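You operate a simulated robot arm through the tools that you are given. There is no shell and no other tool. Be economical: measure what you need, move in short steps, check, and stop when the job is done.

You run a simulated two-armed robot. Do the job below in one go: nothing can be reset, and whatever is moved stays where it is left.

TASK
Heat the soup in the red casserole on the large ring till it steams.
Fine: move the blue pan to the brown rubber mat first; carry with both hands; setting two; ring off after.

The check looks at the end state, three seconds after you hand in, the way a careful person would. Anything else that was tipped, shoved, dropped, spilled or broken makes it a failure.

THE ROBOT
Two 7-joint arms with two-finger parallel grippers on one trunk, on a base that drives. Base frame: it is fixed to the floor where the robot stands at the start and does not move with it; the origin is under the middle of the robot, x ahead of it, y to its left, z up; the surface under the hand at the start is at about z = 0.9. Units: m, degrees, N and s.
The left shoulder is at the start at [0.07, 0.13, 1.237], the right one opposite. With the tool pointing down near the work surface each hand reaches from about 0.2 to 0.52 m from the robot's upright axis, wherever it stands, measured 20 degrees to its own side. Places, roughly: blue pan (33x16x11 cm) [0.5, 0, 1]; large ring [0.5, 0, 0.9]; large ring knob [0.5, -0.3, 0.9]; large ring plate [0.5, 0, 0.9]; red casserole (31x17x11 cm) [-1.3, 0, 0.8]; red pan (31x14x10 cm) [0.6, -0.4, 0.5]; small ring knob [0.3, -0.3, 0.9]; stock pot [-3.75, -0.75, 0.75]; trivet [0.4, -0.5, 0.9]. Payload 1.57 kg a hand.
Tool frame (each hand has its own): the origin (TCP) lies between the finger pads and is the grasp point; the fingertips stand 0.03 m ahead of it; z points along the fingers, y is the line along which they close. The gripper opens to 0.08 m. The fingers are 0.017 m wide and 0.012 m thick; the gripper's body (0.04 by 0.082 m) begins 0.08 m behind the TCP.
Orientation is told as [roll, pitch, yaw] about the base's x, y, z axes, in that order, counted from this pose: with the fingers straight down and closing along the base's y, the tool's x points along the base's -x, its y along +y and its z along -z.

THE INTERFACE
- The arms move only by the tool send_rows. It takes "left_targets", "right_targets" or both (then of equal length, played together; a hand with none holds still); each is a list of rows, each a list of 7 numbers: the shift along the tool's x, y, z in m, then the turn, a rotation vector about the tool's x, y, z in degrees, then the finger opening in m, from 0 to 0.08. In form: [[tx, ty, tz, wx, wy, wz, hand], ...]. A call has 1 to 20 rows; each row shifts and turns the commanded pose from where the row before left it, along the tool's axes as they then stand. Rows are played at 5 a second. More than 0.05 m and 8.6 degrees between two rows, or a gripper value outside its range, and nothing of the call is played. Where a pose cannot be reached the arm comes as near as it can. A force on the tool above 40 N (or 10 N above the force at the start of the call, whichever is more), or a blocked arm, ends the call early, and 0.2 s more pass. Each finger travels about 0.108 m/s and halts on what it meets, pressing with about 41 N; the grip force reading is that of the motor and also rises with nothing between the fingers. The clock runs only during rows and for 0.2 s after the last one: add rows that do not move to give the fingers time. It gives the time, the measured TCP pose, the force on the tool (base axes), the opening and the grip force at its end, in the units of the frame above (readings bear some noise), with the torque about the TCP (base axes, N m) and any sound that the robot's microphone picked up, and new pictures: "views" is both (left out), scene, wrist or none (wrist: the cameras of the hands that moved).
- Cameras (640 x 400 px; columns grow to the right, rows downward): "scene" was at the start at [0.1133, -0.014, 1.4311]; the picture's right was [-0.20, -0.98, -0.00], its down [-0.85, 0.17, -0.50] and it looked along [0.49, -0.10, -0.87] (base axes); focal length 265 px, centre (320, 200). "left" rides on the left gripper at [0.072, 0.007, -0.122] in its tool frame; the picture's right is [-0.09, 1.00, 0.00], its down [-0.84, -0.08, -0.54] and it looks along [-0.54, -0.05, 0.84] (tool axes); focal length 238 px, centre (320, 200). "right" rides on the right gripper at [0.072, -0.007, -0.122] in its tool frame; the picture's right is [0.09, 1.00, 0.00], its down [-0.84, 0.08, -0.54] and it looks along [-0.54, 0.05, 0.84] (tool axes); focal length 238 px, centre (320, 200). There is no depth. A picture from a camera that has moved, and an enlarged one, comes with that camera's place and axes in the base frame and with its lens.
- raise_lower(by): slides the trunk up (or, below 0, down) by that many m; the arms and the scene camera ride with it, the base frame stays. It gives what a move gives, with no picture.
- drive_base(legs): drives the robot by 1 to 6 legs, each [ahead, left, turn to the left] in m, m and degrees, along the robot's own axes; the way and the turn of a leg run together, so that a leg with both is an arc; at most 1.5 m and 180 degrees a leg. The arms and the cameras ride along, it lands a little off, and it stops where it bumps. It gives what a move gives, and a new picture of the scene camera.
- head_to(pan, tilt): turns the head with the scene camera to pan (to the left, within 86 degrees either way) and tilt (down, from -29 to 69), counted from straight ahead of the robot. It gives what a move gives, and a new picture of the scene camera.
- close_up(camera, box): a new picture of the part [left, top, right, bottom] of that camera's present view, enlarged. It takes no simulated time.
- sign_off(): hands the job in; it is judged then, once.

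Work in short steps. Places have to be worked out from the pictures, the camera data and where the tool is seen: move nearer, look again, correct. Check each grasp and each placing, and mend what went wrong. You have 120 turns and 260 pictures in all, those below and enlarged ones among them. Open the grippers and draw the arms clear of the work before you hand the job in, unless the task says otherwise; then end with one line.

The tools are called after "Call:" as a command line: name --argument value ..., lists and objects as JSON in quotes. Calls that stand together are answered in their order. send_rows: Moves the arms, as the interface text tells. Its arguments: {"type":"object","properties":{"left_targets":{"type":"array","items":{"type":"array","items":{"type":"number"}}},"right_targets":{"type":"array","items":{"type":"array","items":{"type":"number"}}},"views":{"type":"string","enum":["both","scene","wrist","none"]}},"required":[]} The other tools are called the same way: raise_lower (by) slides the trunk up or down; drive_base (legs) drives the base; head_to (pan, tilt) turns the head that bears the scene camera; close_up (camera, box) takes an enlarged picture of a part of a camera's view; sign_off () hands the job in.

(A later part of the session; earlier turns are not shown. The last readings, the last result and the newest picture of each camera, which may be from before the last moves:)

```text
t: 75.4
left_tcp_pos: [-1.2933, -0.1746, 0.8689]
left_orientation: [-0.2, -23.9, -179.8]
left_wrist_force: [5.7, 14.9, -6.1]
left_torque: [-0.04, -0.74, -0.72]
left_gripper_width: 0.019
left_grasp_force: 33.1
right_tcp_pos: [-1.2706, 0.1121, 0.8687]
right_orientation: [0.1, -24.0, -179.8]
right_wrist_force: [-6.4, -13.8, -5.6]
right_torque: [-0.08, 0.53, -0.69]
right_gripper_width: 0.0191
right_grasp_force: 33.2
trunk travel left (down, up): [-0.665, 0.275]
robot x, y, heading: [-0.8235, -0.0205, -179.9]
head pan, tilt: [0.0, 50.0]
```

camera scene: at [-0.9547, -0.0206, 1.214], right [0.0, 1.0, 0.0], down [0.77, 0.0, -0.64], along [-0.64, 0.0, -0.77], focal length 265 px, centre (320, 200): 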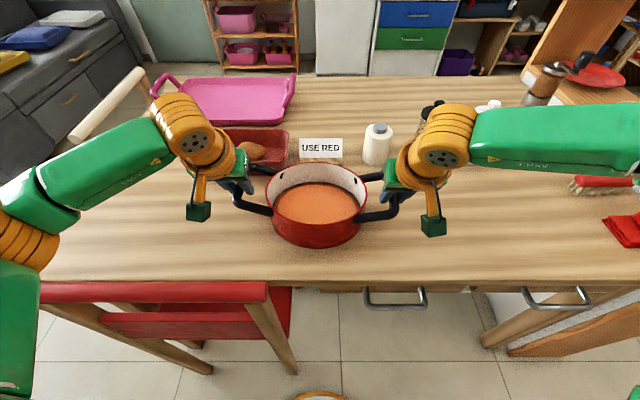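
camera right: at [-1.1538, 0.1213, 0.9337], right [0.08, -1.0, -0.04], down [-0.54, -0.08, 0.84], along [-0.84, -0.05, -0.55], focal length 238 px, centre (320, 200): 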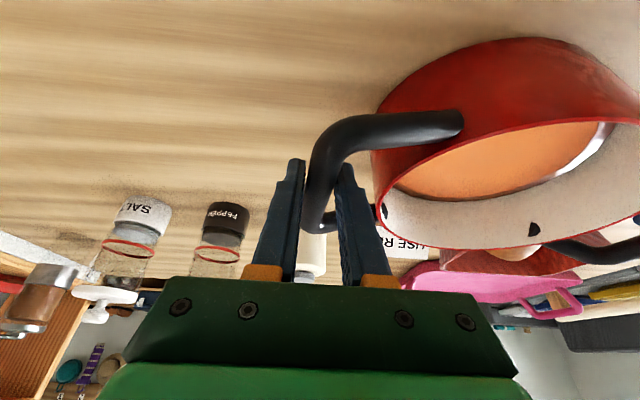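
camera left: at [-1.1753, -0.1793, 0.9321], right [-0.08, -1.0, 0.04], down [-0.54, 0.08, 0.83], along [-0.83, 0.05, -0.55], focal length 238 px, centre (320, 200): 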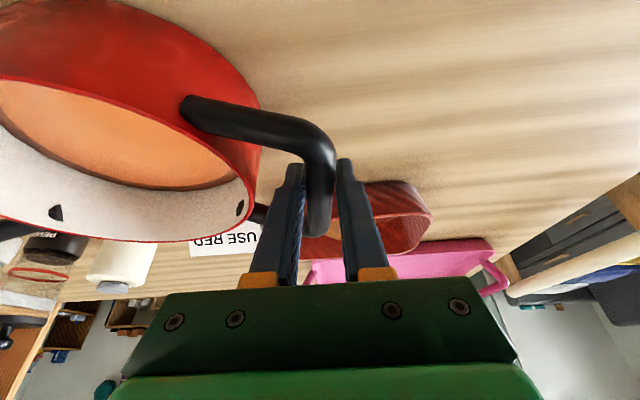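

It weighs about 1.2 kg in all; now there is some outward pull. I bring the hands inward by 1 mm and lift with the trunk further.

Call:
send_rows --left_targets '[[0, -0.001, 0, 0, 0, 0, 0.0], [0, 0, 0, 0, 0, 0, 0.0]]' --right_targets '[[0, 0.001, 0, 0, 0, 0, 0.0], [0, 0, 0, 0, 0, 0, 0.0]]' --views "scene"

Call:
close_up --camera "scene" --box '[210, 140, 430, 270]'

```text
t: 76.0
left_tcp_pos: [-1.2938, -0.1755, 0.8683]
left_orientation: [-0.1, -23.9, -179.8]
left_wrist_force: [5.1, 9.7, -6.6]
left_torque: [0.07, -0.14, -0.7]
left_gripper_width: 0.019
left_grasp_force: 33.6
right_tcp_pos: [-1.2724, 0.1115, 0.8686]
right_orientation: [0.1, -23.9, -180.0]
right_wrist_force: [-5.3, -9.5, -4.8]
right_torque: [-0.04, -0.02, -0.66]
right_gripper_width: 0.0189
right_grasp_force: 33.4
trunk travel left (down, up): [-0.665, 0.275]
robot x, y, heading: [-0.8256, -0.0202, -179.9]
head pan, tilt: [0.0, 50.0]
camera scene: at [-0.9578, -0.0224, 1.2336], right [0.0, 1.0, 0.0], down [0.77, 0.0, -0.64], along [-0.64, 0.0, -0.77], focal length 265 px, centre (320, 200)
```

scene: 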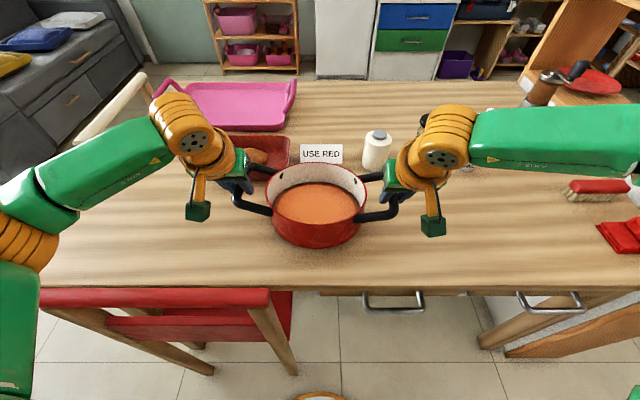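

```text
2.91 times, centred on (320, 205) of scene
camera zoom: at [-0.9578, -0.0224, 1.2336], right [0.0, 1.0, 0.0], down [0.77, 0.0, -0.64], along [-0.64, 0.0, -0.77], focal length 771 px, centre (320, 186)
```

zoom: 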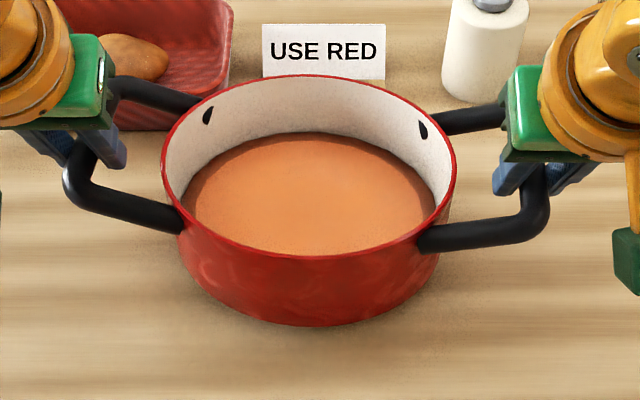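

It hangs level. I raise it with the trunk to clear the counter height.

Call:
raise_lower --by 0.12

Call:
raise_lower --by 0.12

Call:
drive_base --legs '[[-0.2, 0, 0], [-0.2, 0, 0]]'

```text
t: 77.5
left_tcp_pos: [-1.2936, -0.1748, 0.9885]
left_orientation: [-0.1, -23.9, -179.8]
left_wrist_force: [5.0, 7.2, -5.6]
left_torque: [0.08, 0.03, -0.72]
left_gripper_width: 0.019
left_grasp_force: 32.7
right_tcp_pos: [-1.2719, 0.1131, 0.9881]
right_orientation: [0.1, -23.9, -179.8]
right_wrist_force: [-5.8, -7.3, -5.9]
right_torque: [-0.04, -0.19, -0.68]
right_gripper_width: 0.0187
right_grasp_force: 33.6
trunk travel left (down, up): [-0.785, 0.155]
robot x, y, heading: [-0.8259, -0.0224, -179.8]
head pan, tilt: [0.0, 50.0]
```

```text
t: 79.0
left_tcp_pos: [-1.2949, -0.1746, 1.1092]
left_orientation: [-0.2, -23.8, -179.8]
left_wrist_force: [5.6, 5.0, -5.4]
left_torque: [0.0, -0.22, -0.69]
left_gripper_width: 0.0189
left_grasp_force: 33.3
right_tcp_pos: [-1.2723, 0.1121, 1.1073]
right_orientation: [0.2, -23.9, -179.9]
right_wrist_force: [-5.0, -5.4, -5.1]
right_torque: [-0.03, 0.03, -0.67]
right_gripper_width: 0.0191
right_grasp_force: 33.0
trunk travel left (down, up): [-0.905, 0.035]
robot x, y, heading: [-0.8271, -0.0224, -179.9]
head pan, tilt: [0.0, 50.0]
```

```text
t: 81.8
left_tcp_pos: [-0.8999, -0.1735, 1.1072]
left_orientation: [0.0, -23.6, 179.9]
left_wrist_force: [5.3, 2.3, -6.4]
left_torque: [0.0, -0.18, -0.69]
left_gripper_width: 0.0189
left_grasp_force: 32.9
right_tcp_pos: [-0.8774, 0.1148, 1.1062]
right_orientation: [0.2, -23.7, 179.7]
right_wrist_force: [-5.4, -3.1, -6.6]
right_torque: [-0.05, -0.04, -0.66]
right_gripper_width: 0.0192
right_grasp_force: 33.2
trunk travel left (down, up): [-0.905, 0.035]
robot x, y, heading: [-0.4283, -0.0246, 179.8]
head pan, tilt: [0.0, 50.0]
camera scene: at [-0.5653, -0.0224, 1.473], right [0.0, 1.0, 0.0], down [0.77, 0.0, -0.64], along [-0.64, 0.0, -0.77], focal length 265 px, centre (320, 200)
```

scene: 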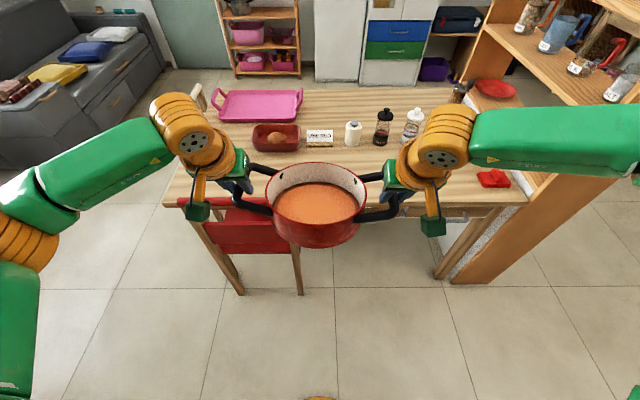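

All steady. I turn left in 45° steps, away from the bookcase side.

Call:
drive_base --legs '[[0, 0, 45], [0, 0, 45]]'

Call:
drive_base --legs '[[0, 0, 45], [0, 0, 45]]'

```text
t: 86.4
left_tcp_pos: [-0.2682, -0.4889, 1.1087]
left_orientation: [-0.1, -23.8, -89.1]
left_wrist_force: [-2.8, 5.0, -5.1]
left_torque: [0.15, -0.01, -0.69]
left_gripper_width: 0.0191
left_grasp_force: 33.1
right_tcp_pos: [-0.5583, -0.47, 1.1089]
right_orientation: [0.1, -23.9, -89.5]
right_wrist_force: [2.1, -5.2, -4.5]
right_torque: [0.02, -0.03, -0.67]
right_gripper_width: 0.0188
right_grasp_force: 33.3
trunk travel left (down, up): [-0.905, 0.035]
robot x, y, heading: [-0.4278, -0.0202, -89.7]
head pan, tilt: [0.0, 50.0]
camera scene: at [-0.428, -0.1537, 1.4736], right [-1.0, -0.01, 0.0], down [-0.01, 0.77, -0.64], along [0.01, -0.64, -0.77], focal length 265 px, centre (320, 200)
```

scene: 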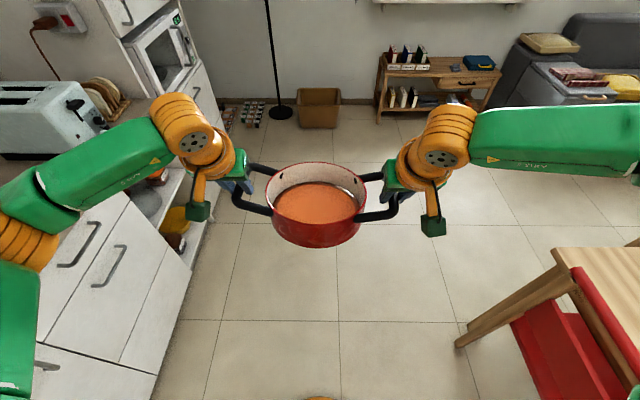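

```text
t: 90.8
left_tcp_pos: [0.0443, 0.1228, 1.1094]
left_orientation: [0.0, -23.8, -0.8]
left_wrist_force: [-4.6, -1.8, -6.2]
left_torque: [-0.03, 0.12, -0.68]
left_gripper_width: 0.0186
left_grasp_force: 33.3
right_tcp_pos: [0.0183, -0.164, 1.109]
right_orientation: [0.1, -24.0, -0.8]
right_wrist_force: [4.3, 1.4, -6.2]
right_torque: [0.05, 0.06, -0.65]
right_gripper_width: 0.0191
right_grasp_force: 33.0
trunk travel left (down, up): [-0.905, 0.035]
robot x, y, heading: [-0.4253, -0.0236, -0.7]
head pan, tilt: [0.0, 50.0]
camera scene: at [-0.2978, -0.0257, 1.4736], right [-0.01, -1.0, 0.0], down [-0.77, 0.01, -0.64], along [0.64, -0.01, -0.77], focal length 265 px, centre (320, 200)
```

scene: 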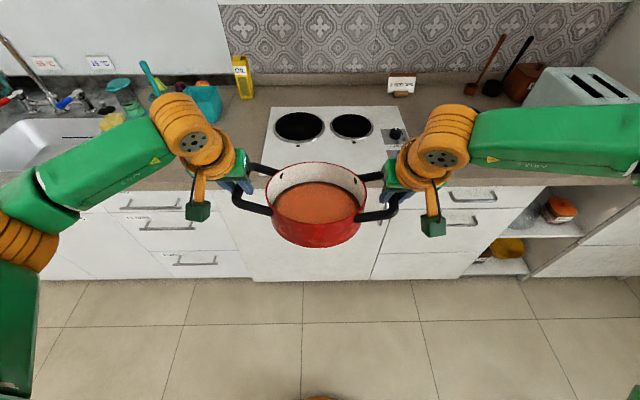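

Now I measure the large ring exactly before the pot hides it.

Call:
close_up --camera "scene" --box '[240, 90, 440, 210]'

```text
3.20 times, centred on (340, 150) of scene
camera zoom: at [-0.2978, -0.0257, 1.4736], right [-0.01, -1.0, 0.0], down [-0.77, 0.01, -0.64], along [0.64, -0.01, -0.77], focal length 848 px, centre (256, 360)
```

zoom: 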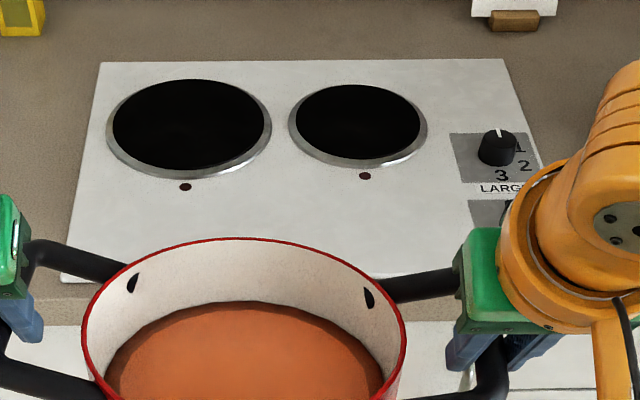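

Ring centre ≈ (0.522, 0.040); casserole centre now ≈ (0.029, -0.021). I correct heading and sideways offset and drive 0.38 m ahead.

Call:
drive_base --legs '[[0, 0.055, 0.7], [0.19, 0, 0], [0.19, 0, 0]]'

```text
t: 94.1
left_tcp_pos: [0.4203, 0.1871, 1.11]
left_orientation: [-0.1, -24.1, 0.1]
left_wrist_force: [-4.5, -1.1, -5.3]
left_torque: [-0.05, -0.02, -0.65]
left_gripper_width: 0.0191
left_grasp_force: 33.0
right_tcp_pos: [0.3977, -0.1013, 1.1107]
right_orientation: [0.1, -24.1, -0.2]
right_wrist_force: [4.7, 1.3, -6.0]
right_torque: [0.02, 0.13, -0.64]
right_gripper_width: 0.0189
right_grasp_force: 33.0
trunk travel left (down, up): [-0.905, 0.035]
robot x, y, heading: [-0.043, 0.0336, -0.1]
head pan, tilt: [0.0, 50.0]
camera scene: at [0.0788, 0.0345, 1.4741], right [0.0, -1.0, 0.0], down [-0.77, 0.0, -0.64], along [0.64, 0.0, -0.77], focal length 265 px, centre (320, 200)
```

scene: 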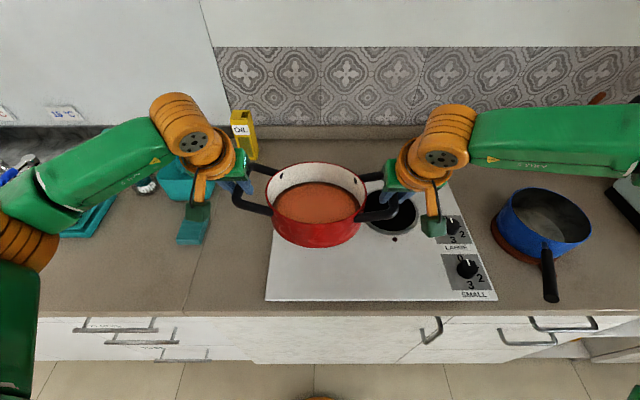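

The pot centre is at about (0.409, 0.043). Combining views, the ring surface is nearer z≈0.92 and its centre at about (0.508, 0.040); I drive another 6 cm.

Call:
drive_base --legs '[[0.06, 0, 0]]'

Call:
close_up --camera "scene" --box '[220, 140, 500, 310]'

```text
t: 95.1
left_tcp_pos: [0.4745, 0.1875, 1.1125]
left_orientation: [-0.1, -24.2, -0.1]
left_wrist_force: [-5.8, -0.5, -5.3]
left_torque: [0.05, 0.28, -0.71]
left_gripper_width: 0.0188
left_grasp_force: 32.9
right_tcp_pos: [0.4538, -0.1007, 1.1123]
right_orientation: [0.1, -24.4, -0.1]
right_wrist_force: [4.3, 1.5, -4.9]
right_torque: [0.02, -0.12, -0.72]
right_gripper_width: 0.0186
right_grasp_force: 33.0
trunk travel left (down, up): [-0.905, 0.035]
robot x, y, heading: [0.0176, 0.0374, 0.1]
head pan, tilt: [0.0, 50.0]
camera scene: at [0.1327, 0.0344, 1.4747], right [0.0, -1.0, 0.0], down [-0.76, 0.0, -0.65], along [0.65, 0.0, -0.76], focal length 265 px, centre (320, 200)
```

scene: 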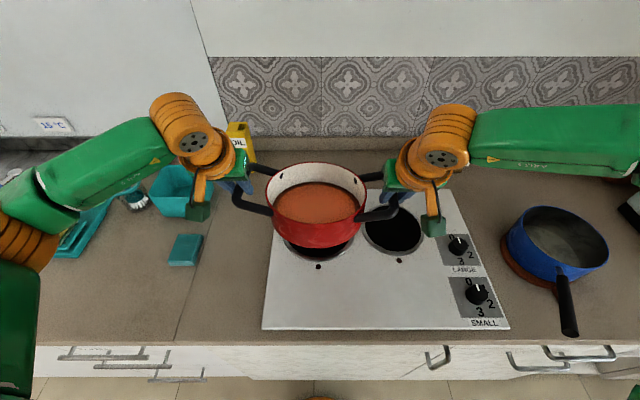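

```text
2.29 times, centred on (360, 225) of scene
camera zoom: at [0.1327, 0.0344, 1.4747], right [0.0, -1.0, 0.0], down [-0.76, 0.0, -0.65], along [0.65, 0.0, -0.76], focal length 606 px, centre (229, 143)
```

zoom: 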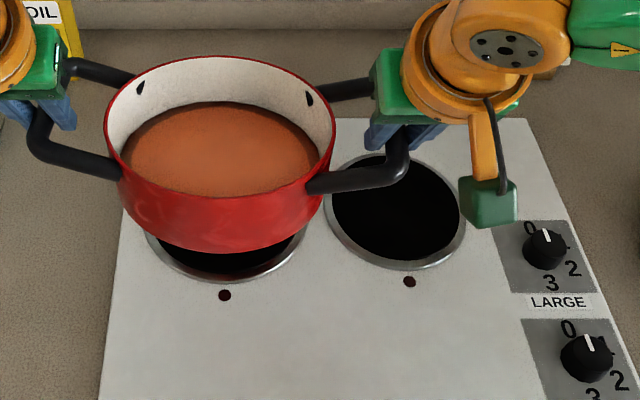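

Pot centre (0.464, 0.043), ring centre ≈ (0.517, 0.038): 5 cm still to go. For better reach I raise the pot 7 cm with both arms and lower the trunk by as much.

Call:
send_rows --left_targets '[[-0.0071, 0, -0.016, 0, 0, 0, 0.0], [-0.0071, 0, -0.016, 0, 0, 0, 0.0], [-0.0071, 0, -0.016, 0, 0, 0, 0.0], [-0.0071, 0, -0.016, 0, 0, 0, 0.0], [0, 0, 0, 0, 0, 0, 0.0]]' --right_targets '[[-0.0071, 0, -0.016, 0, 0, 0, 0.0], [-0.0071, 0, -0.016, 0, 0, 0, 0.0], [-0.0071, 0, -0.016, 0, 0, 0, 0.0], [-0.0071, 0, -0.016, 0, 0, 0, 0.0], [0, 0, 0, 0, 0, 0, 0.0]]' --views "none"

Call:
raise_lower --by -0.07

Call:
drive_base --legs '[[0.02, 0, 0]]'

```text
t: 96.3
left_tcp_pos: [0.4847, 0.1888, 1.1785]
left_orientation: [0.0, -23.7, 0.1]
left_wrist_force: [-4.2, 15.7, -6.0]
left_torque: [0.18, 0.37, -0.6]
left_gripper_width: 0.0189
left_grasp_force: 32.7
right_tcp_pos: [0.4639, -0.1001, 1.1774]
right_orientation: [0.0, -23.9, -0.1]
right_wrist_force: [2.6, -15.5, -6.4]
right_torque: [-0.13, -0.16, -0.68]
right_gripper_width: 0.0187
right_grasp_force: 33.2
trunk travel left (down, up): [-0.905, 0.035]
robot x, y, heading: [0.0187, 0.0335, 0.1]
head pan, tilt: [0.0, 50.0]
```

```text
t: 97.3
left_tcp_pos: [0.4849, 0.1876, 1.1082]
left_orientation: [0.1, -23.7, 0.2]
left_wrist_force: [-2.9, 28.6, -6.1]
left_torque: [0.19, 0.14, -0.55]
left_gripper_width: 0.0189
left_grasp_force: 33.1
right_tcp_pos: [0.4637, -0.0988, 1.1066]
right_orientation: [0.0, -23.9, -0.1]
right_wrist_force: [3.0, -28.6, -5.8]
right_torque: [-0.2, 0.03, -0.77]
right_gripper_width: 0.0188
right_grasp_force: 33.2
trunk travel left (down, up): [-0.835, 0.105]
robot x, y, heading: [0.0149, 0.039, 0.0]
head pan, tilt: [0.0, 50.0]
```

```text
t: 98.1
left_tcp_pos: [0.5001, 0.188, 1.1101]
left_orientation: [0.0, -23.9, 0.1]
left_wrist_force: [-2.8, 33.9, -5.0]
left_torque: [0.19, 0.01, -0.55]
left_gripper_width: 0.0188
left_grasp_force: 33.1
right_tcp_pos: [0.4793, -0.0984, 1.1095]
right_orientation: [-0.2, -24.1, -0.1]
right_wrist_force: [1.3, -33.2, -6.1]
right_torque: [-0.24, 0.13, -0.75]
right_gripper_width: 0.0187
right_grasp_force: 32.9
trunk travel left (down, up): [-0.835, 0.105]
robot x, y, heading: [0.0334, 0.0359, -0.1]
head pan, tilt: [0.0, 50.0]
camera scene: at [0.159, 0.0345, 1.4042], right [0.0, -1.0, 0.0], down [-0.77, 0.0, -0.64], along [0.64, 0.0, -0.77], focal length 265 px, centre (320, 200)
```

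scene: 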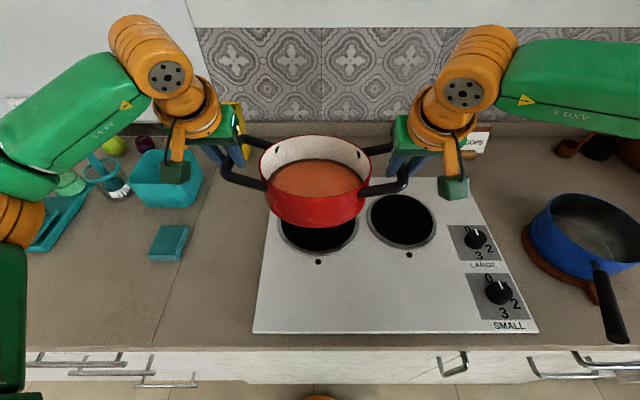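

The sideways pull between the hands has grown to 33 N, so I bring both hands inward 1.5 mm first.

Call:
send_rows --left_targets '[[0, -0.0015, 0, 0, 0, 0, 0.0], [0, 0, 0, 0, 0, 0, 0.0]]' --right_targets '[[0, 0.0015, 0, 0, 0, 0, 0.0], [0, 0, 0, 0, 0, 0, 0.0]]' --views "none"

Call:
send_rows --left_targets '[[-0.0082, -0.002, 0.0037, 0, 0, 0, 0.0], [-0.0082, -0.002, 0.0037, 0, 0, 0, 0.0], [0, 0, 0, 0, 0, 0, 0.0]]' --right_targets '[[-0.0082, -0.002, 0.0037, 0, 0, 0, 0.0], [-0.0082, -0.002, 0.0037, 0, 0, 0, 0.0], [0, 0, 0, 0, 0, 0, 0.0]]' --views "none"

```text
t: 98.7
left_tcp_pos: [0.5034, 0.187, 1.1078]
left_orientation: [0.3, -23.6, 0.2]
left_wrist_force: [-3.8, 27.9, -5.8]
left_torque: [0.26, 0.22, -0.64]
left_gripper_width: 0.0189
left_grasp_force: 33.8
right_tcp_pos: [0.4833, -0.1001, 1.1068]
right_orientation: [-0.4, -23.8, -0.2]
right_wrist_force: [3.7, -26.8, -5.8]
right_torque: [-0.19, -0.04, -0.87]
right_gripper_width: 0.0185
right_grasp_force: 32.7
trunk travel left (down, up): [-0.835, 0.105]
robot x, y, heading: [0.0381, 0.034, 0.1]
head pan, tilt: [0.0, 50.0]
```

```text
t: 99.4
left_tcp_pos: [0.5228, 0.1832, 1.1065]
left_orientation: [0.3, -23.4, 0.3]
left_wrist_force: [-4.0, 1.9, -5.7]
left_torque: [-0.09, -0.25, -0.74]
left_gripper_width: 0.0188
left_grasp_force: 33.3
right_tcp_pos: [0.5015, -0.1049, 1.1064]
right_orientation: [-0.5, -23.7, -0.4]
right_wrist_force: [3.5, -1.8, -5.4]
right_torque: [0.0, 0.44, -0.69]
right_gripper_width: 0.0186
right_grasp_force: 33.4
trunk travel left (down, up): [-0.835, 0.105]
robot x, y, heading: [0.0351, 0.0366, -0.4]
head pan, tilt: [0.0, 50.0]
stopped in row 3 (right hand): the force on the tool passed its limit at 41 N (the readings are from after the stop); the commanded pose is now the measured one
```

A brief force stop reset the commanded pose and the strain is gone. Pot centre ≈ (0.512, 0.039); I look before lowering.

Call:
close_up --camera "scene" --box '[220, 110, 480, 290]'

```text
2.22 times, centred on (350, 200) of scene
camera zoom: at [0.1651, 0.034, 1.4035], right [0.0, -1.0, 0.0], down [-0.77, 0.0, -0.64], along [0.64, 0.0, -0.77], focal length 589 px, centre (253, 200)
```

zoom: 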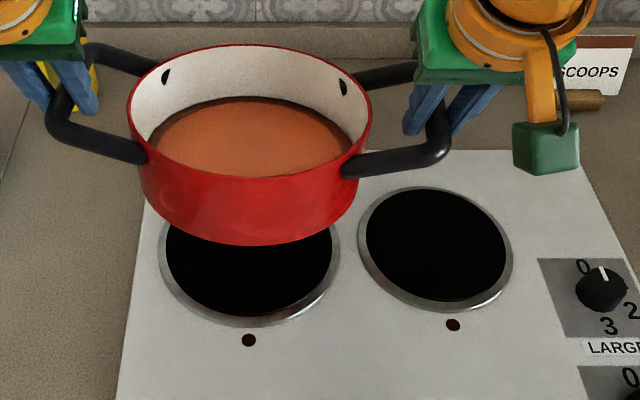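

Aligned within half a centimetre. I lower with the trunk, in decreasing steps.

Call:
raise_lower --by -0.05

Call:
raise_lower --by -0.02

```text
t: 100.3
left_tcp_pos: [0.5224, 0.1832, 1.0588]
left_orientation: [0.3, -23.5, 0.4]
left_wrist_force: [-5.1, 3.3, -5.6]
left_torque: [0.07, 0.36, -0.71]
left_gripper_width: 0.0189
left_grasp_force: 33.2
right_tcp_pos: [0.5003, -0.1051, 1.0573]
right_orientation: [-0.4, -23.8, -0.2]
right_wrist_force: [4.4, -2.8, -6.4]
right_torque: [-0.05, -0.18, -0.66]
right_gripper_width: 0.0186
right_grasp_force: 32.7
trunk travel left (down, up): [-0.785, 0.155]
robot x, y, heading: [0.0384, 0.0369, 0.1]
head pan, tilt: [0.0, 50.0]
```

```text
t: 101.0
left_tcp_pos: [0.5233, 0.1843, 1.0386]
left_orientation: [0.3, -23.5, 0.4]
left_wrist_force: [-5.1, 5.3, -5.9]
left_torque: [0.13, 0.37, -0.67]
left_gripper_width: 0.019
left_grasp_force: 33.0
right_tcp_pos: [0.5005, -0.1033, 1.0368]
right_orientation: [-0.4, -23.7, -0.3]
right_wrist_force: [3.9, -5.3, -6.0]
right_torque: [-0.05, -0.14, -0.71]
right_gripper_width: 0.0189
right_grasp_force: 33.4
trunk travel left (down, up): [-0.765, 0.175]
robot x, y, heading: [0.0341, 0.0339, 0.1]
head pan, tilt: [0.0, 50.0]
```

Call:
raise_lower --by -0.012

Call:
close_up --camera "scene" --box '[220, 110, 480, 290]'

```text
t: 101.6
left_tcp_pos: [0.5229, 0.1836, 1.0255]
left_orientation: [0.3, -23.5, 0.4]
left_wrist_force: [-4.0, 6.3, -6.2]
left_torque: [0.05, 0.18, -0.63]
left_gripper_width: 0.019
left_grasp_force: 32.7
right_tcp_pos: [0.5011, -0.1053, 1.0242]
right_orientation: [-0.4, -23.7, -0.3]
right_wrist_force: [4.2, -6.9, -6.0]
right_torque: [-0.06, -0.03, -0.67]
right_gripper_width: 0.0188
right_grasp_force: 33.2
trunk travel left (down, up): [-0.753, 0.187]
robot x, y, heading: [0.0334, 0.0326, -0.1]
head pan, tilt: [0.0, 50.0]
```

```text
2.22 times, centred on (350, 200) of scene
camera zoom: at [0.1647, 0.0344, 1.3215], right [0.0, -1.0, 0.0], down [-0.77, 0.0, -0.64], along [0.64, 0.0, -0.77], focal length 589 px, centre (253, 200)
```

zoom: 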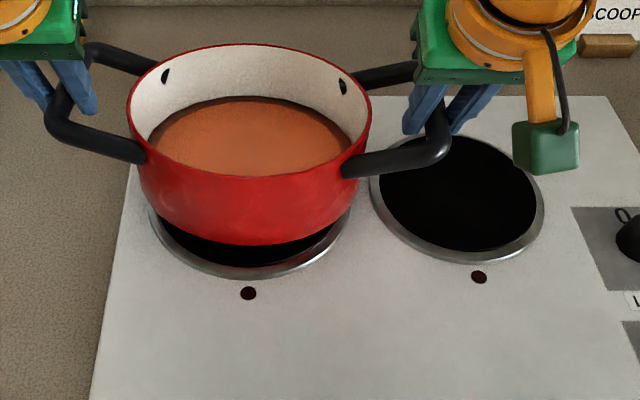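

Nearly down; smaller steps until the force drops.

Call:
raise_lower --by -0.006

Call:
raise_lower --by -0.004

```text
t: 102.2
left_tcp_pos: [0.5222, 0.1841, 1.0185]
left_orientation: [0.2, -23.5, 0.4]
left_wrist_force: [-3.8, 7.6, -5.4]
left_torque: [0.04, 0.11, -0.65]
left_gripper_width: 0.0187
left_grasp_force: 33.2
right_tcp_pos: [0.4997, -0.1047, 1.0178]
right_orientation: [-0.5, -23.6, -0.3]
right_wrist_force: [5.0, -7.2, -5.4]
right_torque: [-0.04, 0.11, -0.67]
right_gripper_width: 0.0187
right_grasp_force: 32.8
trunk travel left (down, up): [-0.747, 0.193]
robot x, y, heading: [0.0365, 0.0331, 0.1]
head pan, tilt: [0.0, 50.0]
```

```text
t: 102.7
left_tcp_pos: [0.5206, 0.1851, 1.018]
left_orientation: [0.2, -23.9, 0.3]
left_wrist_force: [-2.9, 9.5, 0.6]
left_torque: [-0.1, -0.97, -0.67]
left_gripper_width: 0.019
left_grasp_force: 33.2
right_tcp_pos: [0.4989, -0.1042, 1.0191]
right_orientation: [-0.5, -24.3, -0.3]
right_wrist_force: [13.1, -10.1, 17.7]
right_torque: [-0.14, -0.48, -0.71]
right_gripper_width: 0.0184
right_grasp_force: 33.2
trunk travel left (down, up): [-0.743, 0.197]
robot x, y, heading: [0.0376, 0.0372, 0.1]
head pan, tilt: [0.0, 50.0]
```

Contact. I check the seating in the picture before letting go.

Call:
raise_lower --by 0.0015

Call:
close_up --camera "scene" --box '[220, 110, 480, 290]'

```text
t: 103.2
left_tcp_pos: [0.5207, 0.1847, 1.0177]
left_orientation: [0.3, -23.7, 0.4]
left_wrist_force: [-2.8, 9.4, 0.0]
left_torque: [-0.02, -0.72, -0.69]
left_gripper_width: 0.0193
left_grasp_force: 33.0
right_tcp_pos: [0.4979, -0.1044, 1.0175]
right_orientation: [-0.4, -24.0, -0.2]
right_wrist_force: [11.2, -11.9, 15.0]
right_torque: [-0.16, -0.68, -0.73]
right_gripper_width: 0.019
right_grasp_force: 33.0
trunk travel left (down, up): [-0.744, 0.196]
robot x, y, heading: [0.0373, 0.0343, -0.2]
head pan, tilt: [0.0, 50.0]
```

```text
2.22 times, centred on (350, 200) of scene
camera zoom: at [0.1615, 0.0349, 1.3135], right [0.0, -1.0, 0.0], down [-0.77, 0.0, -0.64], along [0.64, 0.0, -0.77], focal length 589 px, centre (253, 200)
```

zoom: 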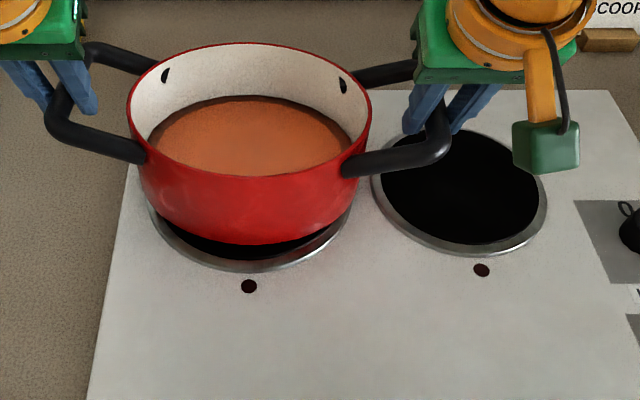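

The pot sits concentric on the ring. I relieve the right hand's push, then open both hands to 5 cm.

Call:
send_rows --left_targets '[[0, 0, 0, 0, 0, 0, 0.0], [0, 0, 0, 0, 0, 0, 0.024], [0, 0, 0, 0, 0, 0, 0.03], [0, 0, 0, 0, 0, 0, 0.04], [0, 0, 0, 0, 0, 0, 0.05], [0, 0, 0, 0, 0, 0, 0.05]]' --right_targets '[[-0.0008, 0, -0.0018, 0, 0, 0, 0.0], [0, 0, 0, 0, 0, 0, 0.024], [0, 0, 0, 0, 0, 0, 0.03], [0, 0, 0, 0, 0, 0, 0.04], [0, 0, 0, 0, 0, 0, 0.05], [0, 0, 0, 0, 0, 0, 0.05]]' --views "both"

```text
t: 104.6
left_tcp_pos: [0.5193, 0.184, 1.0193]
left_orientation: [0.3, -23.7, 0.5]
left_wrist_force: [-0.6, -0.4, 0.0]
left_torque: [0.01, 0.02, -0.02]
left_gripper_width: 0.0501
left_grasp_force: 0.0
right_tcp_pos: [0.4982, -0.1046, 1.0193]
right_orientation: [-0.3, -23.9, -0.1]
right_wrist_force: [-0.4, -0.4, -0.8]
right_torque: [-0.04, 0.0, -0.01]
right_gripper_width: 0.0501
right_grasp_force: 0.1
trunk travel left (down, up): [-0.744, 0.196]
robot x, y, heading: [0.0324, 0.0344, 0.0]
head pan, tilt: [0.0, 50.0]
camera scene: at [0.161, 0.0344, 1.3135], right [0.0, -1.0, 0.0], down [-0.77, 0.0, -0.64], along [0.64, 0.0, -0.77], focal length 265 px, centre (320, 200)
camera right: at [0.3834, -0.1091, 1.1029], right [-0.08, 1.0, -0.04], down [0.55, 0.08, 0.83], along [0.83, 0.04, -0.55], focal length 238 px, centre (320, 200)
camera left: at [0.4062, 0.1885, 1.1017], right [0.08, 1.0, 0.04], down [0.55, -0.08, 0.83], along [0.83, -0.04, -0.55], focal length 238 px, centre (320, 200)
```

scene: 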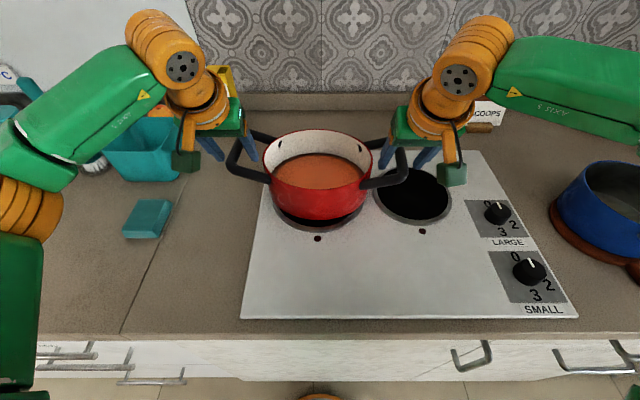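
right: 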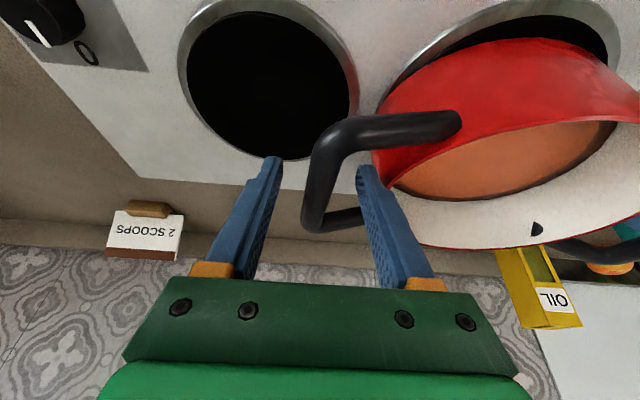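
left: 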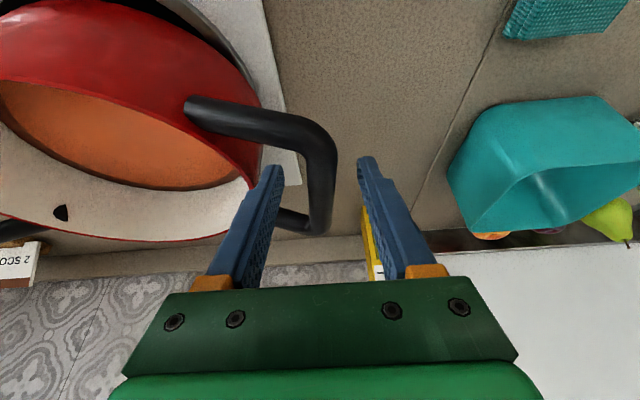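

Both free. I raise the trunk straight up to lift the fingers clear of the loops.

Call:
raise_lower --by 0.12

Call:
head_to --pan 0 --tilt 55

```text
t: 106.1
left_tcp_pos: [0.52, 0.1837, 1.1386]
left_orientation: [0.3, -23.7, 0.4]
left_wrist_force: [0.6, -0.2, 0.4]
left_torque: [0.01, 0.03, 0.04]
left_gripper_width: 0.0501
left_grasp_force: 0.1
right_tcp_pos: [0.4993, -0.103, 1.1399]
right_orientation: [-0.3, -23.9, -0.2]
right_wrist_force: [-0.6, -0.1, -0.4]
right_torque: [0.01, -0.01, 0.01]
right_gripper_width: 0.0502
right_grasp_force: 0.0
trunk travel left (down, up): [-0.864, 0.076]
robot x, y, heading: [0.0341, 0.0381, 0.1]
head pan, tilt: [0.0, 50.0]
```

```text
t: 106.8
left_tcp_pos: [0.5203, 0.1836, 1.1392]
left_orientation: [0.3, -23.6, 0.4]
left_wrist_force: [0.0, -0.6, -1.2]
left_torque: [0.01, -0.02, 0.03]
left_gripper_width: 0.0502
left_grasp_force: 0.0
right_tcp_pos: [0.4994, -0.1028, 1.1394]
right_orientation: [-0.4, -23.9, -0.2]
right_wrist_force: [0.3, -0.9, 0.3]
right_torque: [-0.02, 0.0, 0.03]
right_gripper_width: 0.0502
right_grasp_force: 0.1
trunk travel left (down, up): [-0.864, 0.076]
robot x, y, heading: [0.0372, 0.0345, -0.1]
head pan, tilt: [0.0, 55.0]
camera scene: at [0.1561, 0.0344, 1.427], right [0.0, -1.0, 0.0], down [-0.82, 0.0, -0.57], along [0.57, 0.0, -0.82], focal length 265 px, centre (320, 200)
```

scene: 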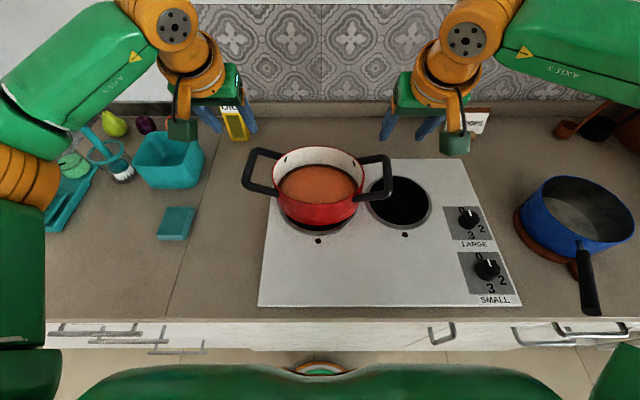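

Pot stands well on the large ring. I draw the left hand back and bring the right hand upright over the LARGE knob at about (0.449, -0.28).

Call:
send_rows --left_targets '[[0.0366, 0, -0.0163, 0, 0, 0, 0.05], [0.0366, 0, -0.0163, 0, 0, 0, 0.05], [0.0366, 0, -0.0163, 0, 0, 0, 0.05], [0.0366, 0, -0.0163, 0, 0, 0, 0.05], [0.0366, 0, -0.0163, 0, 0, 0, 0.05], [0, 0, 0, 0, 0, 0, 0.05]]' --right_targets '[[0.0366, 0, -0.0163, 0, 0, 0, 0.05], [0.0183, -0.035, -0.008, 0, 8, 0, 0.05], [0, -0.045, 0, 0, 8, 0, 0.05], [0, -0.045, 0, 0, 8, 0, 0.05], [0, -0.04, 0, 0, 0, 0, 0.05], [0, 0, 0, 0, 0, 0, 0.05]]' --views "none"

Call:
drive_base --legs '[[0, -0.05, 0]]'

```text
t: 108.2
left_tcp_pos: [0.3193, 0.1815, 1.1428]
left_orientation: [0.3, -23.6, 0.5]
left_wrist_force: [0.2, -0.4, -0.3]
left_torque: [-0.01, 0.04, 0.01]
left_gripper_width: 0.0503
left_grasp_force: 0.0
right_tcp_pos: [0.4396, -0.2675, 1.1415]
right_orientation: [-0.3, 0.1, -0.4]
right_wrist_force: [-0.1, 0.3, 0.6]
right_torque: [-0.02, -0.01, 0.0]
right_gripper_width: 0.0501
right_grasp_force: 0.0
trunk travel left (down, up): [-0.864, 0.076]
robot x, y, heading: [0.0326, 0.0338, -0.1]
head pan, tilt: [0.0, 55.0]
```

```text
t: 109.1
left_tcp_pos: [0.3204, 0.1399, 1.1425]
left_orientation: [-0.2, -23.6, 0.7]
left_wrist_force: [0.0, 0.9, -0.5]
left_torque: [-0.04, 0.02, -0.04]
left_gripper_width: 0.0499
left_grasp_force: 0.0
right_tcp_pos: [0.4398, -0.3093, 1.1427]
right_orientation: [-0.9, 0.2, -0.2]
right_wrist_force: [0.7, 0.9, 0.3]
right_torque: [-0.07, 0.02, 0.03]
right_gripper_width: 0.0501
right_grasp_force: 0.0
trunk travel left (down, up): [-0.864, 0.076]
robot x, y, heading: [0.0375, -0.0153, -0.2]
head pan, tilt: [0.0, 55.0]
camera scene: at [0.1561, -0.0057, 1.4269], right [0.0, -1.0, 0.01], down [-0.82, -0.01, -0.57], along [0.57, -0.01, -0.82], focal length 265 px, centre (320, 200)
```

scene: 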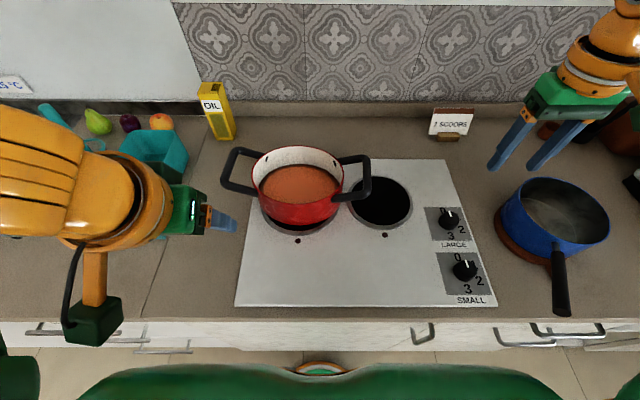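

A slight roll of the body shows after the drive; I check readings again and look at the knob with the wrist camera.

Call:
send_rows --right_targets '[[0.0, 0.0, 0.02, 0, 0, 0, 0.05], [0, 0, 0, 0, 0, 0, 0.05]]' --views "both"

Call:
close_up --camera "scene" --box '[400, 190, 520, 310]'

```text
t: 109.7
left_tcp_pos: [0.3197, 0.135, 1.1437]
left_orientation: [0.2, -23.6, 0.6]
left_wrist_force: [-0.9, -0.1, 0.4]
left_torque: [-0.02, 0.0, 0.01]
left_gripper_width: 0.0502
left_grasp_force: 0.1
right_tcp_pos: [0.4403, -0.314, 1.1215]
right_orientation: [-0.5, 0.1, -0.4]
right_wrist_force: [0.0, -0.1, -0.8]
right_torque: [-0.03, 0.01, 0.02]
right_gripper_width: 0.05
right_grasp_force: 0.1
trunk travel left (down, up): [-0.864, 0.076]
robot x, y, heading: [0.0361, -0.0163, -0.2]
head pan, tilt: [0.0, 55.0]
camera scene: at [0.1562, -0.013, 1.427], right [0.0, -1.0, 0.0], down [-0.82, 0.0, -0.57], along [0.57, 0.0, -0.82], focal length 265 px, centre (320, 200)
camera right: at [0.368, -0.3188, 1.2444], right [-0.09, 1.0, -0.01], down [0.84, 0.08, 0.54], along [0.54, 0.04, -0.84], focal length 238 px, centre (320, 200)
```

scene: 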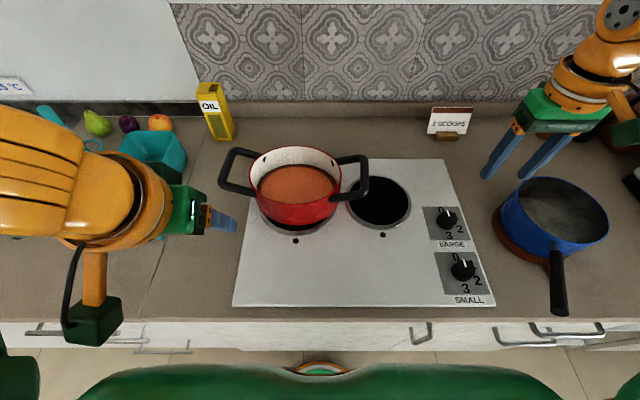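
right: 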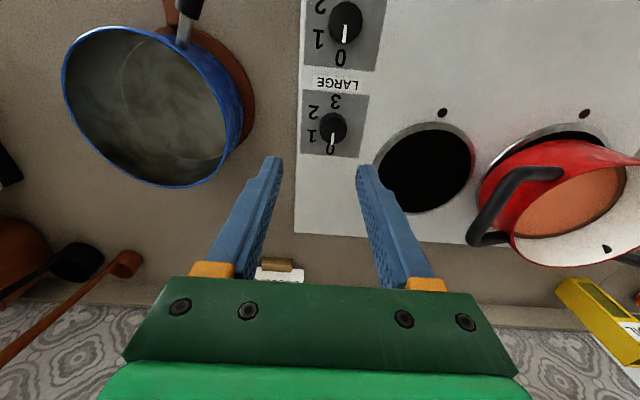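

```text
3.33 times, centred on (460, 250) of scene
camera zoom: at [0.1562, -0.013, 1.427], right [0.0, -1.0, 0.0], down [-0.82, 0.0, -0.57], along [0.57, 0.0, -0.82], focal length 883 px, centre (-147, 33)
```

zoom: 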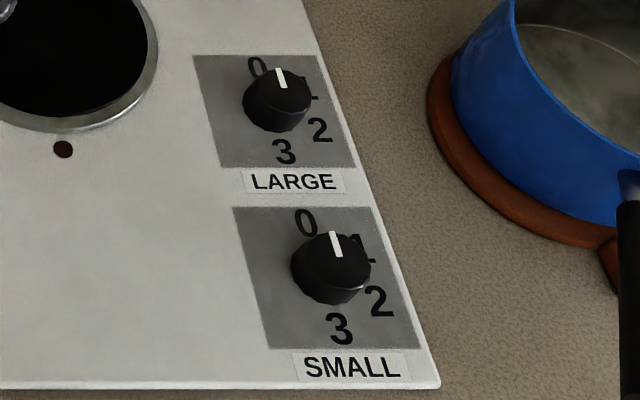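

The knob is at about (0.45, -0.295); 0 points away from me, 1, 2, 3 follow clockwise at 60° steps, so setting two is 120° clockwise. I place the hand over it, pre-turned 60° counter-clockwise, to have the whole turn available.

Call:
send_rows --right_targets '[[-0.01, 0.019, 0, 0, 0, 0, 0.06], [0, 0, 0, 0, 0, -8, 0.06], [0, 0, 0, 0, 0, -8, 0.06], [0, 0, 0, 0, 0, -8, 0.06], [0, 0, 0, 0, 0, -8, 0.06], [0, 0, 0, 0, 0, -8, 0.06], [0, 0, 0, 0, 0, -8, 0.06], [0, 0, 0, 0, 0, -8, 0.06], [0, 0, 0, 0, 0, -4, 0.06], [0, 0, 0, 0, 0, 0, 0.06]]' --left_targets '[[-0.01, 0, -0.02, 0, 0, 0, 0.05], [-0.01, 0, -0.02, 0, 0, 0, 0.05], [-0.01, 0, -0.02, 0, 0, 0, 0.05], [0, 0, 0, 0, 0, 0, 0.05], [0, 0, 0, 0, 0, 0, 0.05], [0, 0, 0, 0, 0, 0, 0.05], [0, 0, 0, 0, 0, 0, 0.05], [0, 0, 0, 0, 0, 0, 0.05], [0, 0, 0, 0, 0, 0, 0.05], [0, 0, 0, 0, 0, 0, 0.05]]' --views "wrist"

```text
t: 111.9
left_tcp_pos: [0.3243, 0.1326, 1.2129]
left_orientation: [0.3, -23.6, 0.4]
left_wrist_force: [0.9, 0.2, -0.4]
left_torque: [-0.01, -0.01, -0.01]
left_gripper_width: 0.0502
left_grasp_force: 0.0
right_tcp_pos: [0.3406, -0.1844, 1.1131]
right_orientation: [-0.2, 0.4, 59.7]
right_wrist_force: [0.6, -0.4, 0.4]
right_torque: [0.02, 0.04, -0.01]
right_gripper_width: 0.06
right_grasp_force: 0.1
right hand out of reach, approached as far as the arm can: row 3, 4, 5, 6, 7, 8, 9
trunk travel left (down, up): [-0.864, 0.076]
robot x, y, heading: [0.0378, -0.0146, -0.1]
head pan, tilt: [0.0, 55.0]
camera right: at [0.3092, -0.2487, 1.2366], right [-0.91, 0.42, 0.0], down [0.36, 0.77, 0.54], along [0.23, 0.49, -0.84], focal length 238 px, centre (320, 200)
camera left: at [0.2111, 0.1376, 1.2948], right [0.08, 1.0, 0.04], down [0.55, -0.08, 0.83], along [0.83, -0.04, -0.55], focal length 238 px, centre (320, 200)
```

right: 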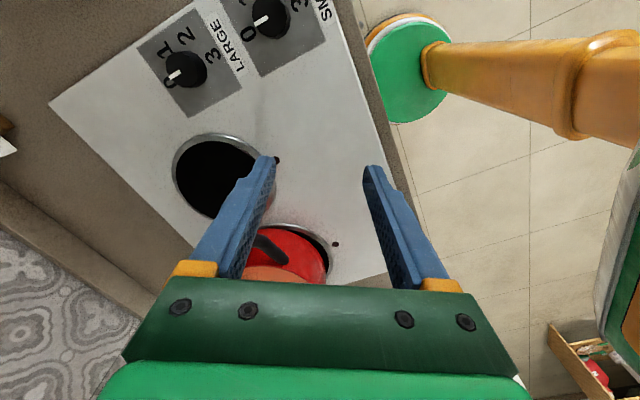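
left: 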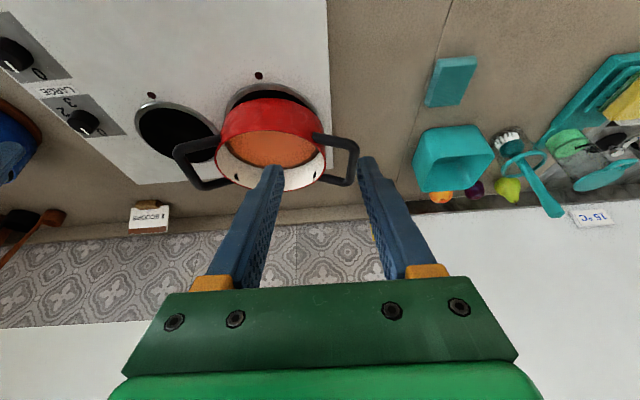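

Counter-clockwise pre-turning runs out of reach. I turn back to yaw 0, return over the knob, and will instead turn in two 60° strokes.

Call:
send_rows --right_targets '[[0, 0, 0, 0, 0, 8, 0.06], [0, 0, 0, 0, 0, 8, 0.06], [0, 0, 0, 0, 0, 8, 0.06], [0, 0, 0, 0, 0, 8, 0.06], [0, 0, 0, 0, 0, 8, 0.06], [0, 0, 0, 0, 0, 8, 0.06], [0, 0, 0, 0, 0, 8, 0.06], [0, 0, 0, 0, 0, 4, 0.06], [0, 0, 0, 0, 0, 0, 0.06]]' --views "none"

```text
t: 113.9
left_tcp_pos: [0.3246, 0.132, 1.2114]
left_orientation: [0.3, -23.7, 0.5]
left_wrist_force: [0.1, -0.3, 1.0]
left_torque: [0.01, 0.0, 0.02]
left_gripper_width: 0.0498
left_grasp_force: 0.0
right_tcp_pos: [0.3392, -0.1836, 1.1127]
right_orientation: [-0.3, 0.1, -0.4]
right_wrist_force: [0.3, 0.4, -0.5]
right_torque: [0.02, 0.02, 0.03]
right_gripper_width: 0.0602
right_grasp_force: 0.0
trunk travel left (down, up): [-0.864, 0.076]
robot x, y, heading: [0.0349, -0.0163, -0.2]
head pan, tilt: [0.0, 55.0]
```

Back at yaw 0. I move over the knob and look.

Call:
send_rows --right_targets '[[-0.0278, -0.0278, 0, 0, 0, 0, 0.06], [-0.0278, -0.0278, 0, 0, 0, 0, 0.06], [-0.0278, -0.0278, 0, 0, 0, 0, 0.06], [-0.0278, -0.0278, 0, 0, 0, 0, 0.06], [0, 0, 0.04, 0, 0, 0, 0.06], [0, 0, 0.03, 0, 0, 0, 0.06], [0, 0, 0, 0, 0, 0, 0.06]]' --views "wrist"

```text
t: 115.5
left_tcp_pos: [0.3256, 0.1336, 1.2114]
left_orientation: [0.3, -23.7, 0.4]
left_wrist_force: [-0.5, -0.4, -0.3]
left_torque: [0.02, 0.02, 0.03]
left_gripper_width: 0.0501
left_grasp_force: 0.1
right_tcp_pos: [0.4512, -0.2977, 1.0413]
right_orientation: [-0.5, 0.1, -0.2]
right_wrist_force: [0.2, -0.8, -0.2]
right_torque: [0.01, -0.01, 0.04]
right_gripper_width: 0.0599
right_grasp_force: 0.0
trunk travel left (down, up): [-0.864, 0.076]
robot x, y, heading: [0.0346, -0.0151, 0.4]
head pan, tilt: [0.0, 55.0]
camera right: at [0.3788, -0.3028, 1.1639], right [-0.09, 1.0, -0.01], down [0.84, 0.08, 0.54], along [0.54, 0.04, -0.84], focal length 238 px, centre (320, 200)
```

right: 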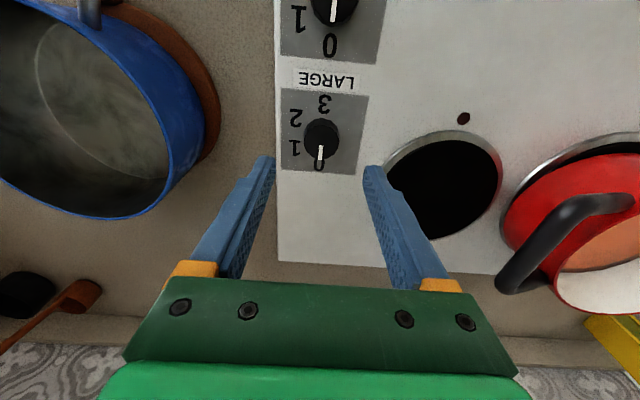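

Knob centre ≈ (0.447, -0.298), under the hand. I descend to it.

Call:
send_rows --right_targets '[[0.003, 0, 0.03, 0, 0, 0, 0.06], [0, 0, 0.03, 0, 0, 0, 0.06], [0, 0, 0.015, 0, 0, 0, 0.06], [0, 0, 0, 0, 0, 0, 0.06]]' --views "wrist"

```text
t: 116.5
left_tcp_pos: [0.3248, 0.1324, 1.2126]
left_orientation: [0.4, -23.6, 0.4]
left_wrist_force: [-0.1, 0.4, 0.2]
left_torque: [0.04, 0.01, -0.04]
left_gripper_width: 0.0499
left_grasp_force: 0.0
right_tcp_pos: [0.4455, -0.2974, 0.9677]
right_orientation: [-0.4, 0.1, -0.3]
right_wrist_force: [-0.7, -0.4, -0.7]
right_torque: [-0.02, 0.02, 0.01]
right_gripper_width: 0.0601
right_grasp_force: 0.1
trunk travel left (down, up): [-0.864, 0.076]
robot x, y, heading: [0.0334, -0.0145, 0.3]
head pan, tilt: [0.0, 55.0]
camera right: at [0.3747, -0.3025, 1.0921], right [-0.09, 1.0, -0.01], down [0.84, 0.08, 0.54], along [0.54, 0.04, -0.84], focal length 238 px, centre (320, 200)
```

right: 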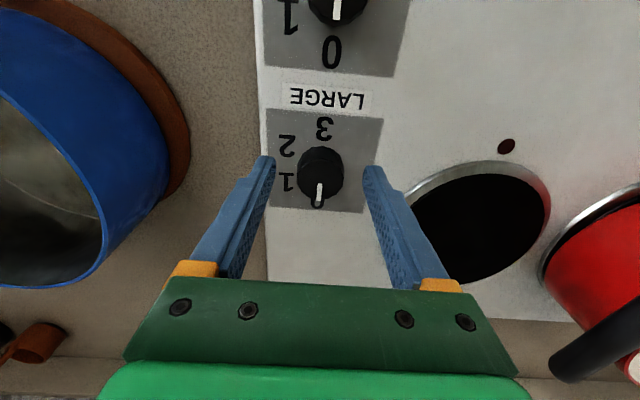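

Centred. I go down a little more and close on the knob.

Call:
send_rows --right_targets '[[-0.005, 0, 0.012, 0, 0, 0, 0.06], [0, 0, 0, 0, 0, 0, 0.045], [0, 0, 0, 0, 0, 0, 0.03], [0, 0, 0, 0, 0, 0, 0.01], [0, 0, 0, 0, 0, 0, 0.01]]' --views "wrist"

```text
t: 117.7
left_tcp_pos: [0.3251, 0.134, 1.212]
left_orientation: [0.2, -23.6, 0.5]
left_wrist_force: [0.0, 0.0, -0.4]
left_torque: [-0.02, -0.01, -0.02]
left_gripper_width: 0.0501
left_grasp_force: 0.1
right_tcp_pos: [0.4525, -0.2962, 0.9573]
right_orientation: [-0.4, 0.1, -0.3]
right_wrist_force: [-0.6, 7.2, -5.0]
right_torque: [0.35, -0.25, 0.03]
right_gripper_width: 0.035
right_grasp_force: 41.9
trunk travel left (down, up): [-0.864, 0.076]
robot x, y, heading: [0.037, -0.0144, -0.0]
head pan, tilt: [0.0, 55.0]
camera right: at [0.3812, -0.301, 1.0813], right [-0.09, 1.0, -0.01], down [0.84, 0.08, 0.54], along [0.54, 0.04, -0.84], focal length 238 px, centre (320, 200)
```

right: 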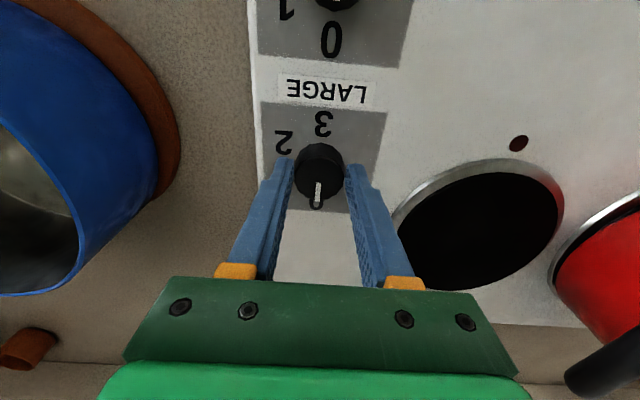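

The knob is held (35 mm). I turn clockwise 56° and look.

Call:
send_rows --right_targets '[[0, 0, 0, 0, 0, 8, 0.01], [0, 0, 0, 0, 0, 8, 0.01], [0, 0, 0, 0, 0, 8, 0.01], [0, 0, 0, 0, 0, 8, 0.01], [0, 0, 0, 0, 0, 8, 0.01], [0, 0, 0, 0, 0, 8, 0.01], [0, 0, 0, 0, 0, 8, 0.01], [0, 0, 0, 0, 0, 0, 0.01]]' --views "wrist"

```text
t: 119.5
left_tcp_pos: [0.3297, 0.1414, 1.2093]
left_orientation: [0.0, -23.5, 0.5]
left_wrist_force: [0.3, -1.2, 0.5]
left_torque: [0.0, 0.05, 0.0]
left_gripper_width: 0.0501
left_grasp_force: 0.2
right_tcp_pos: [0.4551, -0.2897, 0.9581]
right_orientation: [-0.5, -0.4, -56.5]
right_wrist_force: [13.0, 16.2, 4.7]
right_torque: [1.42, -0.18, 0.11]
right_gripper_width: 0.0352
right_grasp_force: 42.5
trunk travel left (down, up): [-0.864, 0.076]
robot x, y, heading: [0.0344, -0.013, 0.0]
head pan, tilt: [0.0, 55.0]
camera right: at [0.4108, -0.2323, 1.0805], right [0.78, 0.63, -0.01], down [0.53, -0.65, 0.55], along [0.34, -0.43, -0.84], focal length 238 px, centre (320, 200)
```

right: 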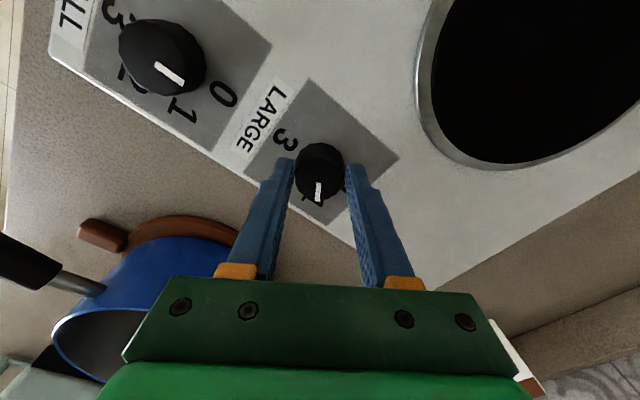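

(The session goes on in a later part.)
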